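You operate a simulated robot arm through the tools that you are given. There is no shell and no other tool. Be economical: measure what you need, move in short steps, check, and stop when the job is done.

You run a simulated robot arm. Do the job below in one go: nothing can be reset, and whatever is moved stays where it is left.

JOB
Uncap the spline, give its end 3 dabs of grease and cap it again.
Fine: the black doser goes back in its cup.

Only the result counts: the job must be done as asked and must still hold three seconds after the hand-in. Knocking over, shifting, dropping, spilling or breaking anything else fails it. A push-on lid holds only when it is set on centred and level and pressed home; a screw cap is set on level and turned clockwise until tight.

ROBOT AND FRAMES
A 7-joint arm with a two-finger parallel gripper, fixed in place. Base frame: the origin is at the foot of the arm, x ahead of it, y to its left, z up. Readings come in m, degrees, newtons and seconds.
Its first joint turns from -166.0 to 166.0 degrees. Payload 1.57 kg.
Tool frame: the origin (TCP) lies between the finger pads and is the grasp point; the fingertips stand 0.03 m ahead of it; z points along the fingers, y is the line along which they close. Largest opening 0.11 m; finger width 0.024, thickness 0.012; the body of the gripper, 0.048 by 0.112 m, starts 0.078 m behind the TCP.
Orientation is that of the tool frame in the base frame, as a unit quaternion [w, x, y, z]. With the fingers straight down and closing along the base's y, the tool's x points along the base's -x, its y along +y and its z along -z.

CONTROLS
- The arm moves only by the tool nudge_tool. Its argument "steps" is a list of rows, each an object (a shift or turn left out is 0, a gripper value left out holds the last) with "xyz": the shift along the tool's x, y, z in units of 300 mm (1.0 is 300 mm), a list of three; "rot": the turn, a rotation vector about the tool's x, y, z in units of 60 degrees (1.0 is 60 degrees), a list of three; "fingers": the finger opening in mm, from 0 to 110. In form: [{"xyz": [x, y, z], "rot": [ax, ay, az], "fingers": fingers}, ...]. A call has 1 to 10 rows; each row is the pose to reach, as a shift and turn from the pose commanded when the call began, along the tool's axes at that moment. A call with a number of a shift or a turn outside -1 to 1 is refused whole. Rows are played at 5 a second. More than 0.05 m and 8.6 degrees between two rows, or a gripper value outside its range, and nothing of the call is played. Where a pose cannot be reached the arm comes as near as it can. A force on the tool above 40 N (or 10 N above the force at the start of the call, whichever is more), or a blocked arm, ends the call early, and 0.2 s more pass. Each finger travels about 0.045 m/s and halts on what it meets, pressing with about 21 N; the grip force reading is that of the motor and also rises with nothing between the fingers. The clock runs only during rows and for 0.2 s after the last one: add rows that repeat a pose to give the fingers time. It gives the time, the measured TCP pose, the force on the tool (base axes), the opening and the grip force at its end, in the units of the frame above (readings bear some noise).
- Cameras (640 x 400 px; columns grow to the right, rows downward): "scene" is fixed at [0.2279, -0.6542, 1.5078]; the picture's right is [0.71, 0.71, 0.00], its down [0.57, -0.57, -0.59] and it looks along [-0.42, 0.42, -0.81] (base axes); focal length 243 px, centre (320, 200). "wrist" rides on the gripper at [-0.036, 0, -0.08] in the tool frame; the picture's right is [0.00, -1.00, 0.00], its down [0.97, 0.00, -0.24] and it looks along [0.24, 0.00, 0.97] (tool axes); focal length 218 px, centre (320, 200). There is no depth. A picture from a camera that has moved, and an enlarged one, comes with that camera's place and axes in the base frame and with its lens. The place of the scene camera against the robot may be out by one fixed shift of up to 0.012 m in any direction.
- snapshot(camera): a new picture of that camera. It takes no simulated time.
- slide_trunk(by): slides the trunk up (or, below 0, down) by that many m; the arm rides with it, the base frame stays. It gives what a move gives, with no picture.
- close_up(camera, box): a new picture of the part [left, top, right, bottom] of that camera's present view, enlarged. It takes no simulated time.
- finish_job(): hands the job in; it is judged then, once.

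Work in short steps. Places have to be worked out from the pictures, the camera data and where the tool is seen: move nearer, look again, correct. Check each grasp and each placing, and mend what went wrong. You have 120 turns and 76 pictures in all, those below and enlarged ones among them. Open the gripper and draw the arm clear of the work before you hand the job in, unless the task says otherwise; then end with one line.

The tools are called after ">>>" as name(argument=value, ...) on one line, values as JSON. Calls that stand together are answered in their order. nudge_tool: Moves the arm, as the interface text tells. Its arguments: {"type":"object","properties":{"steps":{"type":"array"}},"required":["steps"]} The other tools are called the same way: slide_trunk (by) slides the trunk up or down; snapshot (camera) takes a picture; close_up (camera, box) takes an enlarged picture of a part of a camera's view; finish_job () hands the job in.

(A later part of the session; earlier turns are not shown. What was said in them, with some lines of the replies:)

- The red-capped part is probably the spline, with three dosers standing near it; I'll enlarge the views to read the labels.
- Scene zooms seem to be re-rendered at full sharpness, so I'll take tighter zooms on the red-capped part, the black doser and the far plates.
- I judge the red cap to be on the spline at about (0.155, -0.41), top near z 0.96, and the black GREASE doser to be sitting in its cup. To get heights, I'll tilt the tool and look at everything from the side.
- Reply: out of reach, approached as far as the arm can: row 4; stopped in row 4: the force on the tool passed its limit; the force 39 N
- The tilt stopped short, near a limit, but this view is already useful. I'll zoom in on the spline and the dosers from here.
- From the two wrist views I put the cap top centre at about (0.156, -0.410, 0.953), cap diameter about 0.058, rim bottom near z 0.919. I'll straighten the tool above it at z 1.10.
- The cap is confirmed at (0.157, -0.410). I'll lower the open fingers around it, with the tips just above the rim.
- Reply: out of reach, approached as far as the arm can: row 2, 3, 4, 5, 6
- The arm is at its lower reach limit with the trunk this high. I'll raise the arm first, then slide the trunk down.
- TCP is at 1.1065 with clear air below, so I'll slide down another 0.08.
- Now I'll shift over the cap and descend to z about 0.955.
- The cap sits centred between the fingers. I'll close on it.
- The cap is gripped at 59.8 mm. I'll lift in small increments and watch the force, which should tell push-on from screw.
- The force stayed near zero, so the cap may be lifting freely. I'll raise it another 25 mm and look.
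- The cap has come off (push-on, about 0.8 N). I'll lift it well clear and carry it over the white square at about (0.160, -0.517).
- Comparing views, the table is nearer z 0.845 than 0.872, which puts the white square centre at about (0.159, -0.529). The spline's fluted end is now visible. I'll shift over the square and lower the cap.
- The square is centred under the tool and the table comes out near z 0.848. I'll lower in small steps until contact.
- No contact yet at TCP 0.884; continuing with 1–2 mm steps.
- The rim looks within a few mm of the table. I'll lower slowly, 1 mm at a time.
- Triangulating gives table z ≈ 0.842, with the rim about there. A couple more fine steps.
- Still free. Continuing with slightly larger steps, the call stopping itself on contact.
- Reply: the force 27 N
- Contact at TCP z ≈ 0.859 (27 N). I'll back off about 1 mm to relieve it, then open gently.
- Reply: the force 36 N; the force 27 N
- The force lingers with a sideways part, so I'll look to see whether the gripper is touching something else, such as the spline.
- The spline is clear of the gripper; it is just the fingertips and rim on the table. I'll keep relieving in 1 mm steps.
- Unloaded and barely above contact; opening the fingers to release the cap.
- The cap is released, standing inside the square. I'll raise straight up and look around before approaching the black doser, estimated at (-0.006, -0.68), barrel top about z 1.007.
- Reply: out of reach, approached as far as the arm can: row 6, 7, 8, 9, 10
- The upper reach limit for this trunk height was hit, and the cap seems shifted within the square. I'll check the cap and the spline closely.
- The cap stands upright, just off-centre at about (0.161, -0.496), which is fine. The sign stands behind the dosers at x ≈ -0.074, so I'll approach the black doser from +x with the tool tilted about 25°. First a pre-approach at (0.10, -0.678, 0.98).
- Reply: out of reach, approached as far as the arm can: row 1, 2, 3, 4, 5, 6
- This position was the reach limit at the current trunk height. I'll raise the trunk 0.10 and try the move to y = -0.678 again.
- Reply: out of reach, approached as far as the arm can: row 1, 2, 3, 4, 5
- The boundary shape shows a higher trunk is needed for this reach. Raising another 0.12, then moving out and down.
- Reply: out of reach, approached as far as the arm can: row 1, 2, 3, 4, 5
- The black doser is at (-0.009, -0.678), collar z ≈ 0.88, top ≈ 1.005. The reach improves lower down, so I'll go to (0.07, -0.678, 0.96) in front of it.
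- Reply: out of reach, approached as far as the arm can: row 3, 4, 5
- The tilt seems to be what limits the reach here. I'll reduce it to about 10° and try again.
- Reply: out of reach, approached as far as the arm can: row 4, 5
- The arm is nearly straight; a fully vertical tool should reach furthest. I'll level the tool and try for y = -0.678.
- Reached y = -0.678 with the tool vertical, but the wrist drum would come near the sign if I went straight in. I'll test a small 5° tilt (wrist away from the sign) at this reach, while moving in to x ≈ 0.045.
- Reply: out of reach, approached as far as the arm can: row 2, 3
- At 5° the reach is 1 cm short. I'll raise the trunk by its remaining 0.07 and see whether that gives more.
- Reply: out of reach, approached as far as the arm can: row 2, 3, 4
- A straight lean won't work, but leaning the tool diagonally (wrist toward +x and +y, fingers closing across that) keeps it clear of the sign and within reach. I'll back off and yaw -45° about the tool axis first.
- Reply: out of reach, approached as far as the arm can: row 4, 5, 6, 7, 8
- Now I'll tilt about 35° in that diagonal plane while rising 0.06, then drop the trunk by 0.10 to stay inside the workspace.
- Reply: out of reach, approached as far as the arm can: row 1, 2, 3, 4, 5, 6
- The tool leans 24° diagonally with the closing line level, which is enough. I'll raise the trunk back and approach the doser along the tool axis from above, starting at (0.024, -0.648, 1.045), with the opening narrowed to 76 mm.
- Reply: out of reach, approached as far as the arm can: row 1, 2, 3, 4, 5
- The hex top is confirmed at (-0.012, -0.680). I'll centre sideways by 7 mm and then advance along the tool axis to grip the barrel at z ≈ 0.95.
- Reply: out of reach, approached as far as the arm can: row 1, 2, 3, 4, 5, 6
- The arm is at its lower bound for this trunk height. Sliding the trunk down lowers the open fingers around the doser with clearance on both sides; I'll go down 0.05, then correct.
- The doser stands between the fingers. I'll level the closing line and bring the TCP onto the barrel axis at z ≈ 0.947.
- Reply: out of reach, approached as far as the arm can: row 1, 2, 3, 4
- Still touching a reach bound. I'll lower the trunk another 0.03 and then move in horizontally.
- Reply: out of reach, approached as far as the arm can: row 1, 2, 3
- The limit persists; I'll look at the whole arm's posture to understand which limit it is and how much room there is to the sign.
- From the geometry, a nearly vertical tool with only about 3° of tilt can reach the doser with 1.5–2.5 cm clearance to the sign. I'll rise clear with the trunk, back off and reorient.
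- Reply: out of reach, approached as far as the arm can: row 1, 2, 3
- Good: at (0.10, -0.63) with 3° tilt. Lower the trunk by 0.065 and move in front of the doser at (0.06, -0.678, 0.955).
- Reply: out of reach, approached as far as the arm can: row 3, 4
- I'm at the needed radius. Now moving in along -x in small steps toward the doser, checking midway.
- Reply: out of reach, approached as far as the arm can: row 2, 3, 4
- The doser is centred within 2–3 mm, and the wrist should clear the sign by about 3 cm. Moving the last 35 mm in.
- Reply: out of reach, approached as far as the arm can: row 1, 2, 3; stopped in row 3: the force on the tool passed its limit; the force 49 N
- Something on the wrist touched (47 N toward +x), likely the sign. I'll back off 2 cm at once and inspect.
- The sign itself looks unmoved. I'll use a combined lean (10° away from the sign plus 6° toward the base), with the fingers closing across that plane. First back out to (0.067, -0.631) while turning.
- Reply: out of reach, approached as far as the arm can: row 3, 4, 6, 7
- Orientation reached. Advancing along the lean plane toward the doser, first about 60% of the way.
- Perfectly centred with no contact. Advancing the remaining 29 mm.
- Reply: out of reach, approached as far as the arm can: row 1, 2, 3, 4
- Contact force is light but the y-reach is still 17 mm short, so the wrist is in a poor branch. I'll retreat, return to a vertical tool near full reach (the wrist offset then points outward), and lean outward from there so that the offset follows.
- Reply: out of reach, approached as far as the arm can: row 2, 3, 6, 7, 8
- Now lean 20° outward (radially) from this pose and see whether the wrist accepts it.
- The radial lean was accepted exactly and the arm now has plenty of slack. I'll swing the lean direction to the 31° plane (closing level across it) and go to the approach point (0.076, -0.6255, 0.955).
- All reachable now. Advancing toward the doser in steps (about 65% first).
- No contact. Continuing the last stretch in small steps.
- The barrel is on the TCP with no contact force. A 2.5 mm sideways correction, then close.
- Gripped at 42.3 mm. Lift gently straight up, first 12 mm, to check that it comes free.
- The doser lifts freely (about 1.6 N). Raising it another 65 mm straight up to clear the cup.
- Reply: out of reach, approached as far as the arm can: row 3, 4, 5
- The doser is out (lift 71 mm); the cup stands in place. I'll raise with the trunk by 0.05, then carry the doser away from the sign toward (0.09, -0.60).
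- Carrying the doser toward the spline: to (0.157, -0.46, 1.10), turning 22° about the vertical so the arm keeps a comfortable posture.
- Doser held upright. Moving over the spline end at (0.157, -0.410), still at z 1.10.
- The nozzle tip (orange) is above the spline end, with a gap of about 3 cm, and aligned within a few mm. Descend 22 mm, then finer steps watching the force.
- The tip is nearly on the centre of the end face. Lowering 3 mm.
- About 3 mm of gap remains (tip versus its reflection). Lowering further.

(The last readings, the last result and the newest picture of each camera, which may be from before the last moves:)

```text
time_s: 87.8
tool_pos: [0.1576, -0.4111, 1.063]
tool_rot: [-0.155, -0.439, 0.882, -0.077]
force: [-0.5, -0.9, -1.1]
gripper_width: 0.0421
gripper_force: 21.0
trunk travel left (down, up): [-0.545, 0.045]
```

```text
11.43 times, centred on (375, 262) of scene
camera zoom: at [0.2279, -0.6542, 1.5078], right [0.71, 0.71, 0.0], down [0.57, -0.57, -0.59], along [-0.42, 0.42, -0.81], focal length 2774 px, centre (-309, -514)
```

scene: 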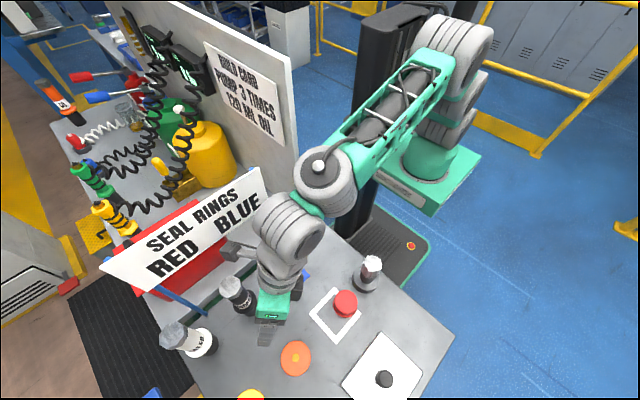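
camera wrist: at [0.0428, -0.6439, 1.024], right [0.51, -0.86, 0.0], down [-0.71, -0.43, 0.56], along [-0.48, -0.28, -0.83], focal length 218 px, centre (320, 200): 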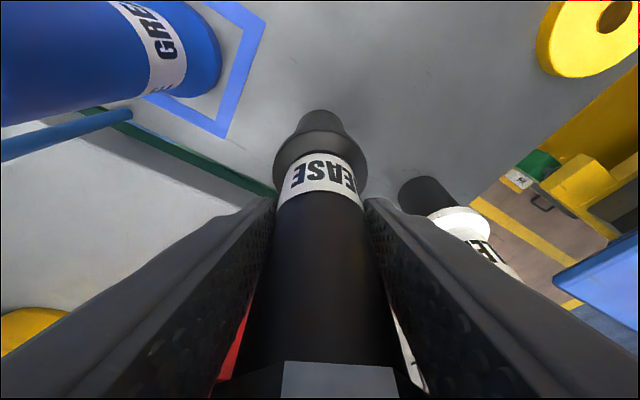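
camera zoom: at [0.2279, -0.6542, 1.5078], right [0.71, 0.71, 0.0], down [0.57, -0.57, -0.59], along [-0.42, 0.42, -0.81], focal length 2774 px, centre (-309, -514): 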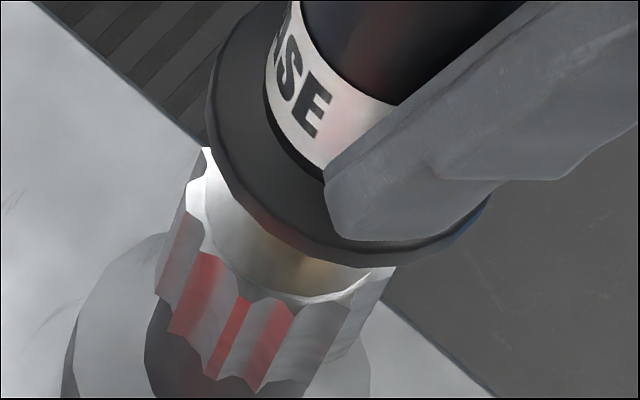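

Tip now hidden by the collar from this view. Continuing by force.

>>> nudge_tool(steps=[{"xyz": [-0.0011, 0, 0.0031]}, {"xyz": [-0.0023, 0, 0.0063]}])

```text
time_s: 88.4
tool_pos: [0.157, -0.4111, 1.0605]
tool_rot: [-0.155, -0.438, 0.882, -0.076]
force: [0.9, -0.7, 1.0]
gripper_width: 0.0422
gripper_force: 21.0
trunk travel left (down, up): [-0.545, 0.045]
```

Force moved from about -1.5 to +1.0 N, probably first contact. A little more.

>>> nudge_tool(steps=[{"xyz": [-0.0008, 0, 0.0022]}, {"xyz": [-0.0017, 0, 0.0047]}])

```text
time_s: 89.0
tool_pos: [0.1578, -0.4104, 1.0596]
tool_rot: [-0.155, -0.438, 0.882, -0.077]
force: [0.5, -0.6, 1.9]
gripper_width: 0.042
gripper_force: 21.1
trunk travel left (down, up): [-0.545, 0.045]
```

>>> nudge_tool(steps=[{"xyz": [-0.0011, 0, 0.0031]}, {"xyz": [-0.0023, 0, 0.0063]}])

```text
time_s: 89.6
tool_pos: [0.1574, -0.4099, 1.0572]
tool_rot: [-0.155, -0.439, 0.882, -0.077]
force: [0.3, 0.2, 2.1]
gripper_width: 0.0421
gripper_force: 20.7
trunk travel left (down, up): [-0.545, 0.045]
```

A soft spring: force rises about 1 N/mm. Push the nozzle in another 2 mm for a definite dab.

>>> nudge_tool(steps=[{"xyz": [-0.0011, 0, 0.0031]}, {"xyz": [-0.0023, 0, 0.0063]}, {"xyz": [-0.0023, 0, 0.0063]}])

```text
time_s: 90.4
tool_pos: [0.1584, -0.4112, 1.0551]
tool_rot: [-0.154, -0.44, 0.881, -0.077]
force: [0.8, 0.8, 2.9]
gripper_width: 0.0423
gripper_force: 21.2
trunk travel left (down, up): [-0.545, 0.045]
```

Now lift 40 mm and look at what was left on the end face.

>>> nudge_tool(steps=[{"xyz": [0.0114, 0, -0.031]}, {"xyz": [0.0273, 0, -0.075]}, {"xyz": [0.0455, 0, -0.1255]}, {"xyz": [0.0455, 0, -0.1255]}])

>>> close_up(camera="scene", box=[350, 235, 410, 285])

```text
time_s: 91.4
tool_pos: [0.1584, -0.4102, 1.0938]
tool_rot: [-0.155, -0.44, 0.881, -0.076]
force: [-0.8, 0.0, -1.7]
gripper_width: 0.0421
gripper_force: 21.4
trunk travel left (down, up): [-0.545, 0.045]
```

```text
8.00 times, centred on (380, 260) of scene
camera zoom: at [0.2279, -0.6542, 1.5078], right [0.71, 0.71, 0.0], down [0.57, -0.57, -0.59], along [-0.42, 0.42, -0.81], focal length 1942 px, centre (-160, -280)
```

zoom: 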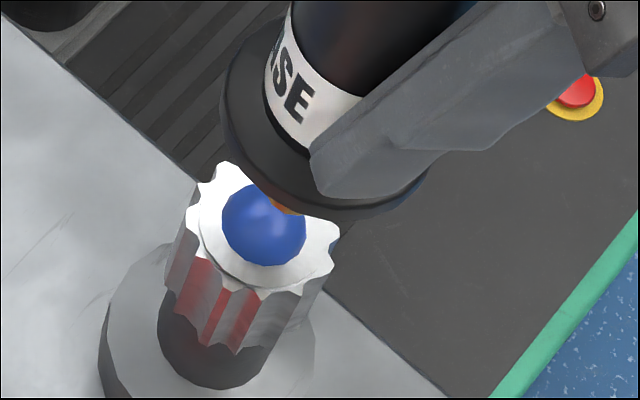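

A blue dab is on the end: one push, one dab. Second push to the same depth, then lift and check.

>>> nudge_tool(steps=[{"xyz": [-0.0273, 0, 0.075]}, {"xyz": [-0.035, 0, 0.0965]}, {"xyz": [-0.041, 0, 0.113]}, {"xyz": [-0.0455, 0, 0.1255]}, {"xyz": [-0.0455, 0, 0.1255]}, {"xyz": [-0.0455, 0, 0.1255]}])

>>> nudge_tool(steps=[{"xyz": [0.0114, 0, -0.031]}, {"xyz": [0.0273, 0, -0.075]}, {"xyz": [0.0455, 0, -0.1255]}, {"xyz": [0.0455, 0, -0.1255]}])

>>> close_up(camera="scene", box=[350, 235, 410, 285])

```text
time_s: 92.8
tool_pos: [0.1575, -0.411, 1.0544]
tool_rot: [-0.155, -0.438, 0.882, -0.076]
force: [-0.3, -1.2, 2.6]
gripper_width: 0.0416
gripper_force: 20.6
trunk travel left (down, up): [-0.545, 0.045]
```

```text
time_s: 93.8
tool_pos: [0.1584, -0.4112, 1.0934]
tool_rot: [-0.155, -0.44, 0.881, -0.076]
force: [-0.3, 0.2, -1.9]
gripper_width: 0.0419
gripper_force: 20.9
trunk travel left (down, up): [-0.545, 0.045]
```

```text
8.00 times, centred on (380, 260) of scene
camera zoom: at [0.2279, -0.6542, 1.5078], right [0.71, 0.71, 0.0], down [0.57, -0.57, -0.59], along [-0.42, 0.42, -0.81], focal length 1942 px, centre (-160, -280)
```

zoom: 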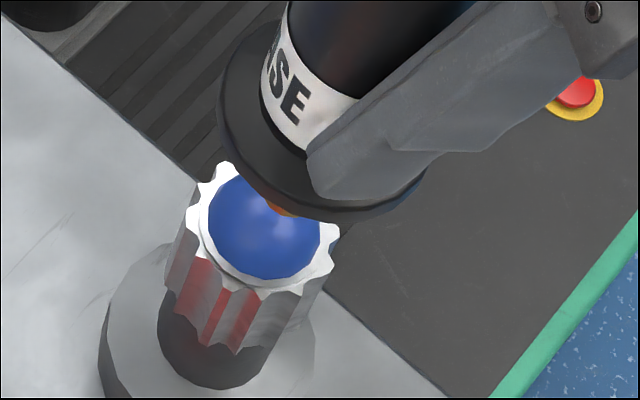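

The blob grew by one dab. Third and last push.

>>> nudge_tool(steps=[{"xyz": [-0.0273, 0, 0.075]}, {"xyz": [-0.035, 0, 0.0965]}, {"xyz": [-0.041, 0, 0.113]}, {"xyz": [-0.0455, 0, 0.1255]}, {"xyz": [-0.0455, 0, 0.1255]}, {"xyz": [-0.0455, 0, 0.1255]}])

>>> nudge_tool(steps=[{"xyz": [0.0114, 0, -0.031]}, {"xyz": [0.0273, 0, -0.075]}, {"xyz": [0.0455, 0, -0.1255]}, {"xyz": [0.0455, 0, -0.1255]}])

>>> close_up(camera="scene", box=[350, 235, 410, 285])

```text
time_s: 95.2
tool_pos: [0.1572, -0.4112, 1.055]
tool_rot: [-0.155, -0.439, 0.882, -0.077]
force: [0.0, -2.5, 3.6]
gripper_width: 0.0417
gripper_force: 20.4
trunk travel left (down, up): [-0.545, 0.045]
```

```text
time_s: 96.2
tool_pos: [0.158, -0.4101, 1.0954]
tool_rot: [-0.155, -0.439, 0.882, -0.077]
force: [-0.3, 0.0, -1.2]
gripper_width: 0.0416
gripper_force: 21.0
trunk travel left (down, up): [-0.545, 0.045]
```

```text
8.00 times, centred on (380, 260) of scene
camera zoom: at [0.2279, -0.6542, 1.5078], right [0.71, 0.71, 0.0], down [0.57, -0.57, -0.59], along [-0.42, 0.42, -0.81], focal length 1942 px, centre (-160, -280)
```

zoom: 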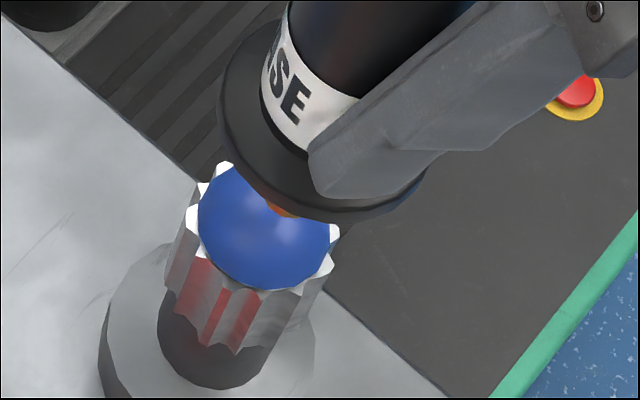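

Three dabs are on. Now carrying the doser back: first to (0.093, -0.601, 1.085) with the original orientation.

>>> nudge_tool(steps=[{"xyz": [0.011, 0, -0.03]}, {"xyz": [0.08, -0.03, 0.0], "rot": [-0.01, 0, 0.03]}, {"xyz": [0.17, -0.06, 0.04], "rot": [-0.03, 0, 0.08]}, {"xyz": [0.26, -0.09, 0.08], "rot": [-0.05, 0, 0.14]}, {"xyz": [0.35, -0.125, 0.13], "rot": [-0.07, 0, 0.2]}, {"xyz": [0.43, -0.155, 0.17], "rot": [-0.09, 0, 0.25]}, {"xyz": [0.51, -0.185, 0.21], "rot": [-0.11, 0, 0.3]}, {"xyz": [0.589, -0.212, 0.249], "rot": [-0.125, 0, 0.345]}, {"xyz": [0.589, -0.212, 0.249], "rot": [-0.125, 0, 0.345]}])

```text
time_s: 98.2
tool_pos: [0.0928, -0.6022, 1.0851]
tool_rot: [-0.166, -0.263, 0.949, -0.046]
force: [0.2, 0.0, -1.9]
gripper_width: 0.0419
gripper_force: 20.8
trunk travel left (down, up): [-0.545, 0.045]
```

Orientation restored. Now to above the cup at (-0.0105, -0.675, 1.03), the nozzle about 4 cm above the cup rim.

>>> nudge_tool(steps=[{"xyz": [0.06, -0.006, 0.04]}, {"xyz": [0.12, -0.011, 0.09]}, {"xyz": [0.18, -0.017, 0.15]}, {"xyz": [0.24, -0.022, 0.21]}, {"xyz": [0.29, -0.027, 0.265]}, {"xyz": [0.332, -0.031, 0.316]}, {"xyz": [0.332, -0.031, 0.316]}])

>>> close_up(camera="scene", box=[190, 240, 290, 330])

```text
time_s: 99.8
tool_pos: [-0.0109, -0.6742, 1.0302]
tool_rot: [-0.166, -0.262, 0.95, -0.045]
force: [0.2, 0.2, -1.3]
gripper_width: 0.0417
gripper_force: 21.2
trunk travel left (down, up): [-0.545, 0.045]
```

```text
4.44 times, centred on (240, 285) of scene
camera zoom: at [0.2279, -0.6542, 1.5078], right [0.71, 0.71, 0.0], down [0.57, -0.57, -0.59], along [-0.42, 0.42, -0.81], focal length 1079 px, centre (676, -178)
```

zoom: 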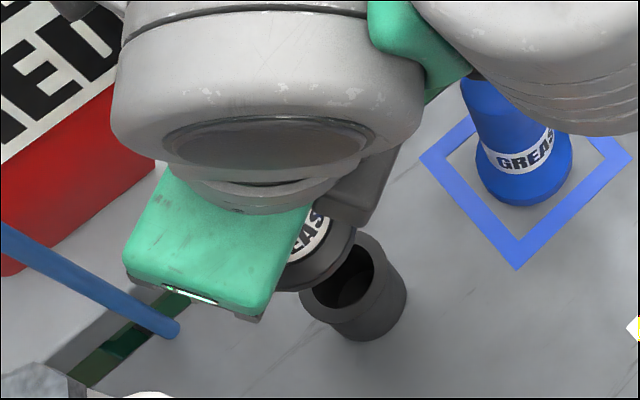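

The cup opening is right under the nozzle as expected from the pick-up pose. Lowering 45 mm so the nozzle starts entering.

>>> nudge_tool(steps=[{"xyz": [-0.017, -0.003, 0.047]}, {"xyz": [-0.0342, -0.003, 0.094]}, {"xyz": [-0.0456, -0.003, 0.1253]}, {"xyz": [-0.0513, -0.003, 0.141]}, {"xyz": [-0.0513, -0.003, 0.141]}])

>>> close_up(camera="scene", box=[190, 240, 290, 330])

```text
time_s: 101.0
tool_pos: [-0.0087, -0.6748, 0.9844]
tool_rot: [-0.167, -0.263, 0.949, -0.045]
force: [0.1, -0.4, -1.9]
gripper_width: 0.0414
gripper_force: 20.7
trunk travel left (down, up): [-0.545, 0.045]
```

```text
4.44 times, centred on (240, 285) of scene
camera zoom: at [0.2279, -0.6542, 1.5078], right [0.71, 0.71, 0.0], down [0.57, -0.57, -0.59], along [-0.42, 0.42, -0.81], focal length 1079 px, centre (676, -178)
```

zoom: 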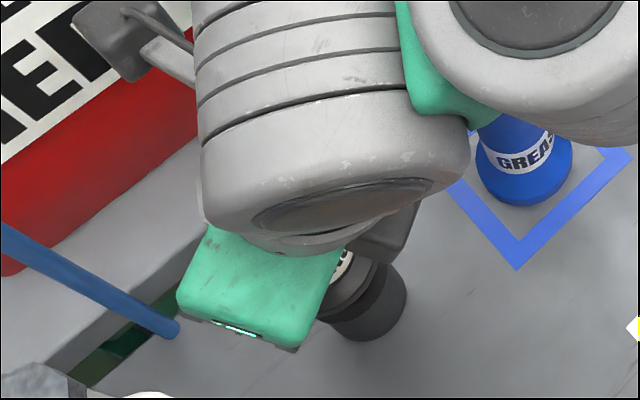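

Going in cleanly. Lowering another 28 mm in small steps.

>>> nudge_tool(steps=[{"xyz": [-0.005, 0.002, 0.022]}, {"xyz": [-0.014, 0.002, 0.044]}, {"xyz": [-0.022, 0.002, 0.066]}, {"xyz": [-0.03, 0.002, 0.088]}, {"xyz": [-0.03, 0.002, 0.088]}])

```text
time_s: 102.2
tool_pos: [-0.0115, -0.6761, 0.9569]
tool_rot: [-0.167, -0.262, 0.949, -0.045]
force: [-1.0, 0.1, -1.2]
gripper_width: 0.0416
gripper_force: 20.3
trunk travel left (down, up): [-0.545, 0.045]
```

Nearly seated; lowering by the last 8 mm in 2–3 mm steps to feel the seat.

>>> nudge_tool(steps=[{"xyz": [-0.0034, 0, 0.0094]}, {"xyz": [-0.0068, 0, 0.0188]}, {"xyz": [-0.008, 0, 0.022]}, {"xyz": [-0.008, 0, 0.022]}])

```text
time_s: 103.2
tool_pos: [-0.0105, -0.6747, 0.9492]
tool_rot: [-0.166, -0.262, 0.95, -0.046]
force: [0.5, -0.4, -1.7]
gripper_width: 0.0415
gripper_force: 21.3
trunk travel left (down, up): [-0.545, 0.045]
```

>>> nudge_tool(steps=[{"xyz": [-0.0011, 0, 0.0031]}, {"xyz": [-0.0023, 0, 0.0063]}])

```text
time_s: 103.8
tool_pos: [-0.011, -0.6749, 0.9482]
tool_rot: [-0.167, -0.263, 0.949, -0.046]
force: [0.2, 0.9, 3.2]
gripper_width: 0.0415
gripper_force: 20.9
trunk travel left (down, up): [-0.545, 0.045]
```

Seated (force +3.2 N). Opening the fingers and checking.

>>> nudge_tool(steps=[{"fingers": 50}, {"fingers": 60}, {"fingers": 76}, {"fingers": 76}, {"fingers": 76}])

>>> snapshot(camera="wrist")

```text
time_s: 105.0
tool_pos: [-0.0111, -0.6746, 0.9469]
tool_rot: [-0.166, -0.263, 0.949, -0.045]
force: [0.7, -1.0, -0.4]
gripper_width: 0.076
gripper_force: 0.2
trunk travel left (down, up): [-0.545, 0.045]
```

```text
4 pictures are left
camera wrist: at [0.0428, -0.6436, 1.0103], right [0.51, -0.86, 0.0], down [-0.71, -0.43, 0.56], along [-0.48, -0.29, -0.83], focal length 218 px, centre (320, 200)
```

wrist: 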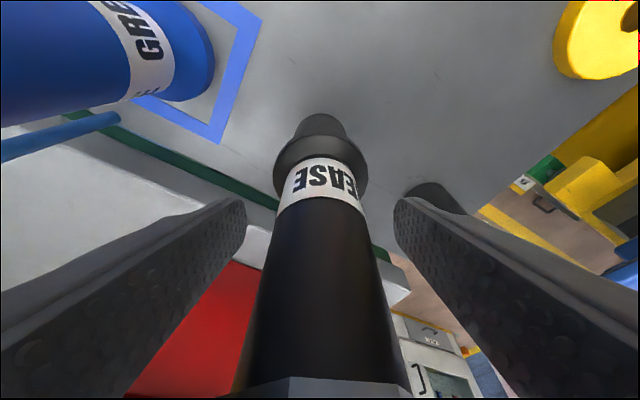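

The doser stands properly in its cup. I'll retreat along the same line, then up and away.

>>> nudge_tool(steps=[{"xyz": [-0.1, 0, -0.038]}, {"xyz": [-0.2, 0, -0.076]}, {"xyz": [-0.313, 0, -0.114]}, {"xyz": [-0.33, 0.02, -0.25]}, {"xyz": [-0.34, 0.03, -0.38]}, {"xyz": [-0.348, 0.035, -0.482]}, {"xyz": [-0.348, 0.035, -0.482]}])

```text
time_s: 106.6
tool_pos: [0.1107, -0.5908, 1.0467]
tool_rot: [-0.167, -0.262, 0.949, -0.045]
force: [0.7, -0.1, 0.1]
gripper_width: 0.076
gripper_force: 0.1
trunk travel left (down, up): [-0.545, 0.045]
```

Now straighten the tool to vertical with the fingers closing along base x (so they miss the spline), in place.

>>> nudge_tool(steps=[{"rot": [0.02, -0.035, -0.113]}, {"rot": [0.04, -0.07, -0.227]}, {"rot": [0.06, -0.105, -0.34]}, {"rot": [0.08, -0.14, -0.454]}, {"rot": [0.1, -0.174, -0.566]}, {"rot": [0.12, -0.209, -0.68]}, {"rot": [0.14, -0.244, -0.793]}, {"rot": [0.16, -0.279, -0.906]}, {"rot": [0.172, -0.3, -0.974]}, {"rot": [0.172, -0.3, -0.974]}])

```text
time_s: 108.8
tool_pos: [0.1126, -0.6018, 1.051]
tool_rot: [-0.001, -0.697, 0.717, -0.005]
force: [0.3, 0.0, -0.9]
gripper_width: 0.076
gripper_force: 0.1
out of reach, approached as far as the arm can: row 9
trunk travel left (down, up): [-0.545, 0.045]
```

Almost there (yaw limit at this trunk height). Lower the trunk 0.10, raise the arm, then lower the trunk again.

>>> slide_trunk(by=-0.1)

>>> nudge_tool(steps=[{"xyz": [-0.07, 0, -0.13]}, {"xyz": [-0.14, -0.07, -0.26]}, {"xyz": [-0.2, -0.14, -0.36]}, {"xyz": [-0.2, -0.14, -0.36]}])

```text
time_s: 110.1
tool_pos: [0.1122, -0.6018, 0.9517]
tool_rot: [-0.001, -0.696, 0.718, -0.005]
force: [0.2, -0.1, 0.1]
gripper_width: 0.076
gripper_force: 0.0
trunk travel left (down, up): [-0.445, 0.145]
```

```text
time_s: 111.1
tool_pos: [0.1574, -0.5401, 1.0595]
tool_rot: [-0.002, -0.696, 0.718, -0.005]
force: [-0.1, -0.1, 0.6]
gripper_width: 0.0761
gripper_force: 0.0
trunk travel left (down, up): [-0.445, 0.145]
```

Now turn to a 50° yaw (keeps camera, palm and fingers clear of the spline while gripping the cap), correcting the small tilt, then drop the trunk 0.10.

>>> nudge_tool(steps=[{"rot": [-0.001, -0.002, 0.127]}, {"rot": [-0.002, -0.004, 0.255]}, {"rot": [-0.003, -0.006, 0.382]}, {"rot": [-0.004, -0.008, 0.51]}, {"rot": [-0.004, -0.0095, 0.637]}, {"rot": [-0.004, -0.0095, 0.637]}])

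>>> slide_trunk(by=-0.1)

```text
time_s: 112.5
tool_pos: [0.1564, -0.5424, 1.0581]
tool_rot: [0.002, -0.422, 0.907, 0.0]
force: [-0.4, 0.5, -0.4]
gripper_width: 0.0761
gripper_force: 0.0
trunk travel left (down, up): [-0.445, 0.145]
```

```text
time_s: 113.8
tool_pos: [0.156, -0.5421, 0.9592]
tool_rot: [0.002, -0.422, 0.907, -0.001]
force: [0.0, 0.1, -0.6]
gripper_width: 0.0759
gripper_force: 0.1
trunk travel left (down, up): [-0.345, 0.245]
```

Tool vertical. Moving over the cap at (0.161, -0.496, 0.93) and checking alignment with a picture.

>>> nudge_tool(steps=[{"xyz": [-0.06, 0.043, 0.0]}, {"xyz": [-0.128, 0.086, 0.0]}, {"xyz": [-0.128, 0.086, 0.05]}, {"xyz": [-0.128, 0.086, 0.097]}, {"xyz": [-0.128, 0.086, 0.097]}])

>>> snapshot(camera="wrist")

```text
time_s: 115.0
tool_pos: [0.1617, -0.497, 0.9305]
tool_rot: [0.002, -0.422, 0.906, 0.0]
force: [-0.6, -0.3, -0.5]
gripper_width: 0.0759
gripper_force: 0.1
trunk travel left (down, up): [-0.345, 0.245]
```

```text
3 pictures are left
camera wrist: at [0.1852, -0.4686, 1.0095], right [0.77, -0.64, 0.0], down [-0.63, -0.74, 0.24], along [-0.15, -0.18, -0.97], focal length 218 px, centre (320, 200)
```

wrist: 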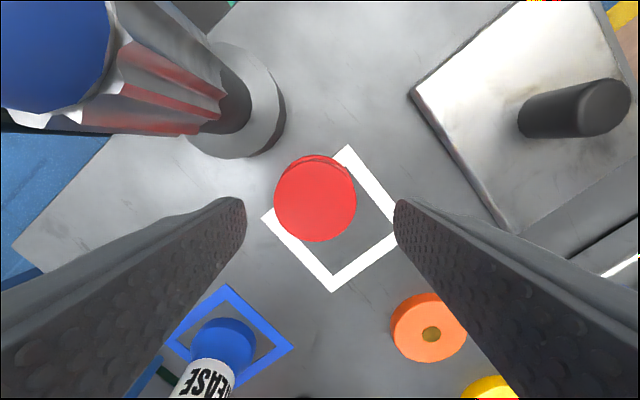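

Cap centre at (0.160, -0.4935); a 4 mm correction, then descend to z 0.864 and close.

>>> nudge_tool(steps=[{"xyz": [-0.005, 0.012, 0.0]}, {"xyz": [-0.005, 0.012, 0.09]}, {"xyz": [-0.005, 0.012, 0.17]}, {"xyz": [-0.005, 0.012, 0.21]}, {"xyz": [-0.005, 0.012, 0.2217]}, {"xyz": [-0.005, 0.012, 0.2217]}])

>>> nudge_tool(steps=[{"fingers": 68}, {"fingers": 64}, {"fingers": 50}, {"fingers": 50}, {"fingers": 50}])

```text
time_s: 116.5
tool_pos: [0.1594, -0.4917, 0.8629]
tool_rot: [0.002, -0.423, 0.906, 0.0]
force: [-0.2, 0.6, -0.3]
gripper_width: 0.0758
gripper_force: 0.0
trunk travel left (down, up): [-0.345, 0.245]
```

```text
time_s: 117.7
tool_pos: [0.1596, -0.4934, 0.8623]
tool_rot: [0.002, -0.422, 0.906, 0.0]
force: [0.4, 0.0, 0.0]
gripper_width: 0.0584
gripper_force: 21.2
trunk travel left (down, up): [-0.345, 0.245]
```

Gripped (58.4 mm). Lift straight up to z ≈ 1.02, then a picture to see how the cap sits in the grip.

>>> nudge_tool(steps=[{"xyz": [0, 0, -0.05]}, {"xyz": [0, 0, -0.18]}, {"xyz": [0, 0, -0.32]}, {"xyz": [0, 0, -0.45]}, {"xyz": [0, 0, -0.54]}, {"xyz": [0, 0, -0.54]}])

>>> snapshot(camera="wrist")

```text
time_s: 119.0
tool_pos: [0.1591, -0.4928, 1.0239]
tool_rot: [0.002, -0.423, 0.906, 0.002]
force: [0.0, 0.0, -0.5]
gripper_width: 0.0587
gripper_force: 20.9
out of reach, approached as far as the arm can: row 5
trunk travel left (down, up): [-0.345, 0.245]
```

```text
2 pictures are left
camera wrist: at [0.183, -0.4652, 1.1042], right [0.77, -0.64, 0.0], down [-0.62, -0.75, 0.24], along [-0.15, -0.18, -0.97], focal length 218 px, centre (320, 200)
```

wrist: 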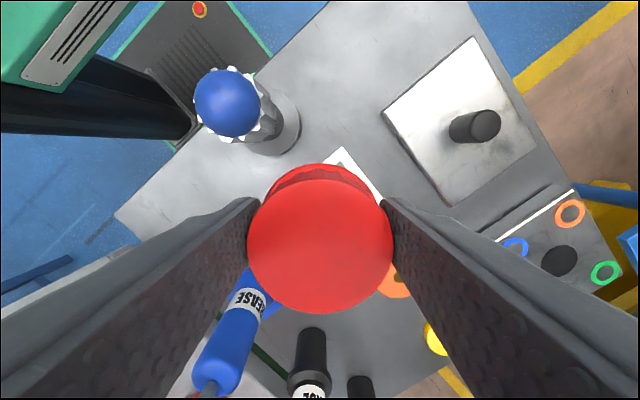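

In the grip the cap centre sits about 3.7 mm toward tool x, so the TCP must go to about (0.1587, -0.407) to put the cap on the spline axis (0.1565, -0.4097). Moving there at this height.

>>> nudge_tool(steps=[{"xyz": [-0.075, 0.062, 0]}, {"xyz": [-0.15, 0.123, 0]}, {"xyz": [-0.219, 0.185, 0]}, {"xyz": [-0.219, 0.185, 0]}, {"xyz": [-0.219, 0.185, 0]}])

```text
time_s: 120.2
tool_pos: [0.1601, -0.4061, 1.0258]
tool_rot: [0.002, -0.423, 0.906, 0.0]
force: [-0.1, -0.5, -0.5]
gripper_width: 0.0587
gripper_force: 20.9
trunk travel left (down, up): [-0.345, 0.245]
```

Descending: a 1 mm correction and down to z ≈ 0.980, where the rim starts over the splines.

>>> nudge_tool(steps=[{"xyz": [0.004, 0.001, 0.05]}, {"xyz": [0.004, 0.001, 0.1]}, {"xyz": [0.004, 0.001, 0.125]}, {"xyz": [0.004, 0.001, 0.14]}, {"xyz": [0.004, 0.001, 0.153]}, {"xyz": [0.004, 0.001, 0.153]}])

>>> close_up(camera="scene", box=[335, 225, 415, 300])

```text
time_s: 121.7
tool_pos: [0.1574, -0.4066, 0.9795]
tool_rot: [0.001, -0.422, 0.906, 0.0]
force: [-0.2, -0.3, -0.1]
gripper_width: 0.0587
gripper_force: 21.0
trunk travel left (down, up): [-0.345, 0.245]
```

```text
5.33 times, centred on (375, 262) of scene
camera zoom: at [0.2279, -0.6542, 1.5078], right [0.71, 0.71, 0.0], down [0.57, -0.57, -0.59], along [-0.42, 0.42, -0.81], focal length 1295 px, centre (27, -133)
```

zoom: 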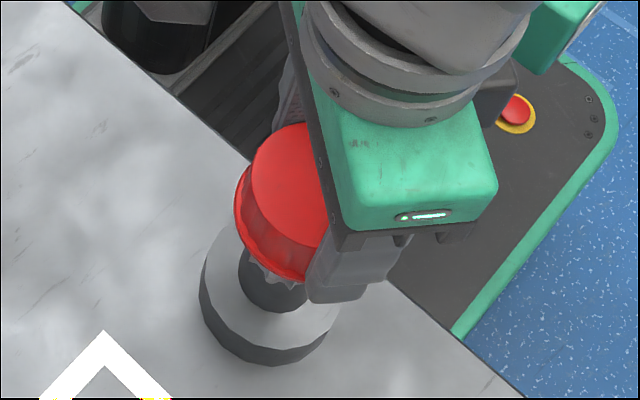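

The rim is over the teeth with no contact force. Lowering 12 mm more.

>>> nudge_tool(steps=[{"xyz": [0, 0, 0.01]}, {"xyz": [0, 0, 0.02]}, {"xyz": [0, 0, 0.03]}, {"xyz": [0, 0, 0.04]}])

```text
time_s: 122.7
tool_pos: [0.1581, -0.4084, 0.9668]
tool_rot: [0.002, -0.423, 0.906, 0.0]
force: [-0.2, -0.2, 0.3]
gripper_width: 0.0586
gripper_force: 20.7
trunk travel left (down, up): [-0.345, 0.245]
```

Still free; pressing down toward the seat at about 0.961, the call being limited by force.

>>> nudge_tool(steps=[{"xyz": [0, 0, 0.007]}, {"xyz": [0, 0, 0.014]}, {"xyz": [0, 0, 0.02]}, {"xyz": [0, 0, 0.024]}, {"xyz": [0, 0, 0.024]}])

```text
time_s: 123.8
tool_pos: [0.1577, -0.4075, 0.9608]
tool_rot: [0.003, -0.423, 0.906, -0.001]
force: [0.5, 0.7, 1.3]
gripper_width: 0.0589
gripper_force: 20.7
trunk travel left (down, up): [-0.345, 0.245]
```

>>> nudge_tool(steps=[{"xyz": [0, 0, 0.006]}, {"xyz": [0, 0, 0.012]}, {"xyz": [0, 0, 0.018]}, {"xyz": [0, 0, 0.02]}, {"xyz": [0, 0, 0.02]}])

```text
time_s: 125.0
tool_pos: [0.1587, -0.4074, 0.9572]
tool_rot: [0.002, -0.423, 0.906, -0.004]
force: [0.3, -4.8, 31.2]
gripper_width: 0.0585
gripper_force: 21.6
trunk travel left (down, up): [-0.345, 0.245]
```

A firm stop at 31 N. Pressing a touch more to be sure it is home.

>>> nudge_tool(steps=[{"xyz": [0, 0, 0.003]}, {"xyz": [0, 0, 0.006]}, {"xyz": [0, 0, 0.006]}])

```text
time_s: 125.7
tool_pos: [0.1592, -0.409, 0.9578]
tool_rot: [0.001, -0.422, 0.906, -0.005]
force: [-1.2, 1.0, 9.9]
gripper_width: 0.0588
gripper_force: 21.2
trunk travel left (down, up): [-0.345, 0.245]
stopped in row 3: the force on the tool passed its limit (the readings are from after the stop); the commanded pose is now the measured one
```

It took over 40 N before stopping, so the cap is pressed home. Opening and rising clear.

>>> nudge_tool(steps=[{"fingers": 62}, {"fingers": 70}, {"fingers": 95}, {"fingers": 95}, {"fingers": 95}])

>>> nudge_tool(steps=[{"xyz": [0, 0, -0.06]}, {"xyz": [0, 0, -0.13]}, {"xyz": [0, 0, -0.2]}, {"xyz": [0.1, 0, -0.22]}, {"xyz": [0.2, 0, -0.22]}, {"xyz": [0.3, 0, -0.22]}, {"xyz": [0.3, 0, -0.22]}])

>>> snapshot(camera="wrist")

```text
time_s: 126.9
tool_pos: [0.1585, -0.4084, 0.9554]
tool_rot: [0.002, -0.422, 0.906, -0.004]
force: [0.4, 0.3, -0.1]
gripper_width: 0.095
gripper_force: 0.0
trunk travel left (down, up): [-0.345, 0.245]
```

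```text
time_s: 128.5
tool_pos: [0.0999, -0.4763, 1.0218]
tool_rot: [0.002, -0.423, 0.906, -0.003]
force: [-0.4, 0.6, 0.0]
gripper_width: 0.095
gripper_force: 0.1
trunk travel left (down, up): [-0.345, 0.245]
```

```text
0 pictures are left
camera wrist: at [0.1235, -0.4486, 1.1009], right [0.77, -0.64, 0.01], down [-0.63, -0.74, 0.24], along [-0.15, -0.19, -0.97], focal length 218 px, centre (320, 200)
```

wrist: 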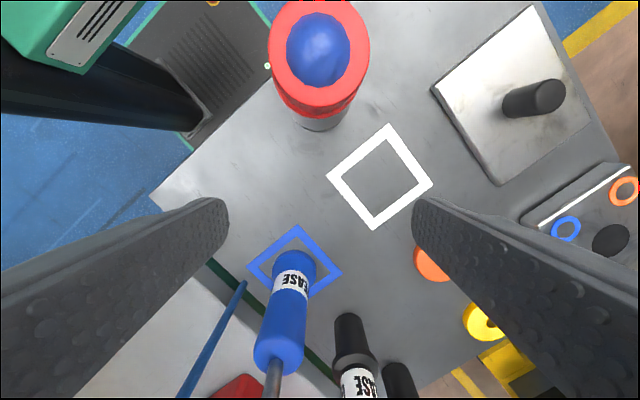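

The cap top is back at its original height of about 0.9585, centred and level. The grease blob only shows through it in the rendering. The black doser is in its cup, the gripper is open and the arm is clear, so I'm handing in.

>>> finish_job()

```text
The job is handed in.
```

The spline was uncapped, given three dabs of grease and capped again, pressed home with over 40 N, and the black doser is back in its cup. The wrist knocked the sign once at 47 N, and in the picture I took afterwards the sign did not look moved.
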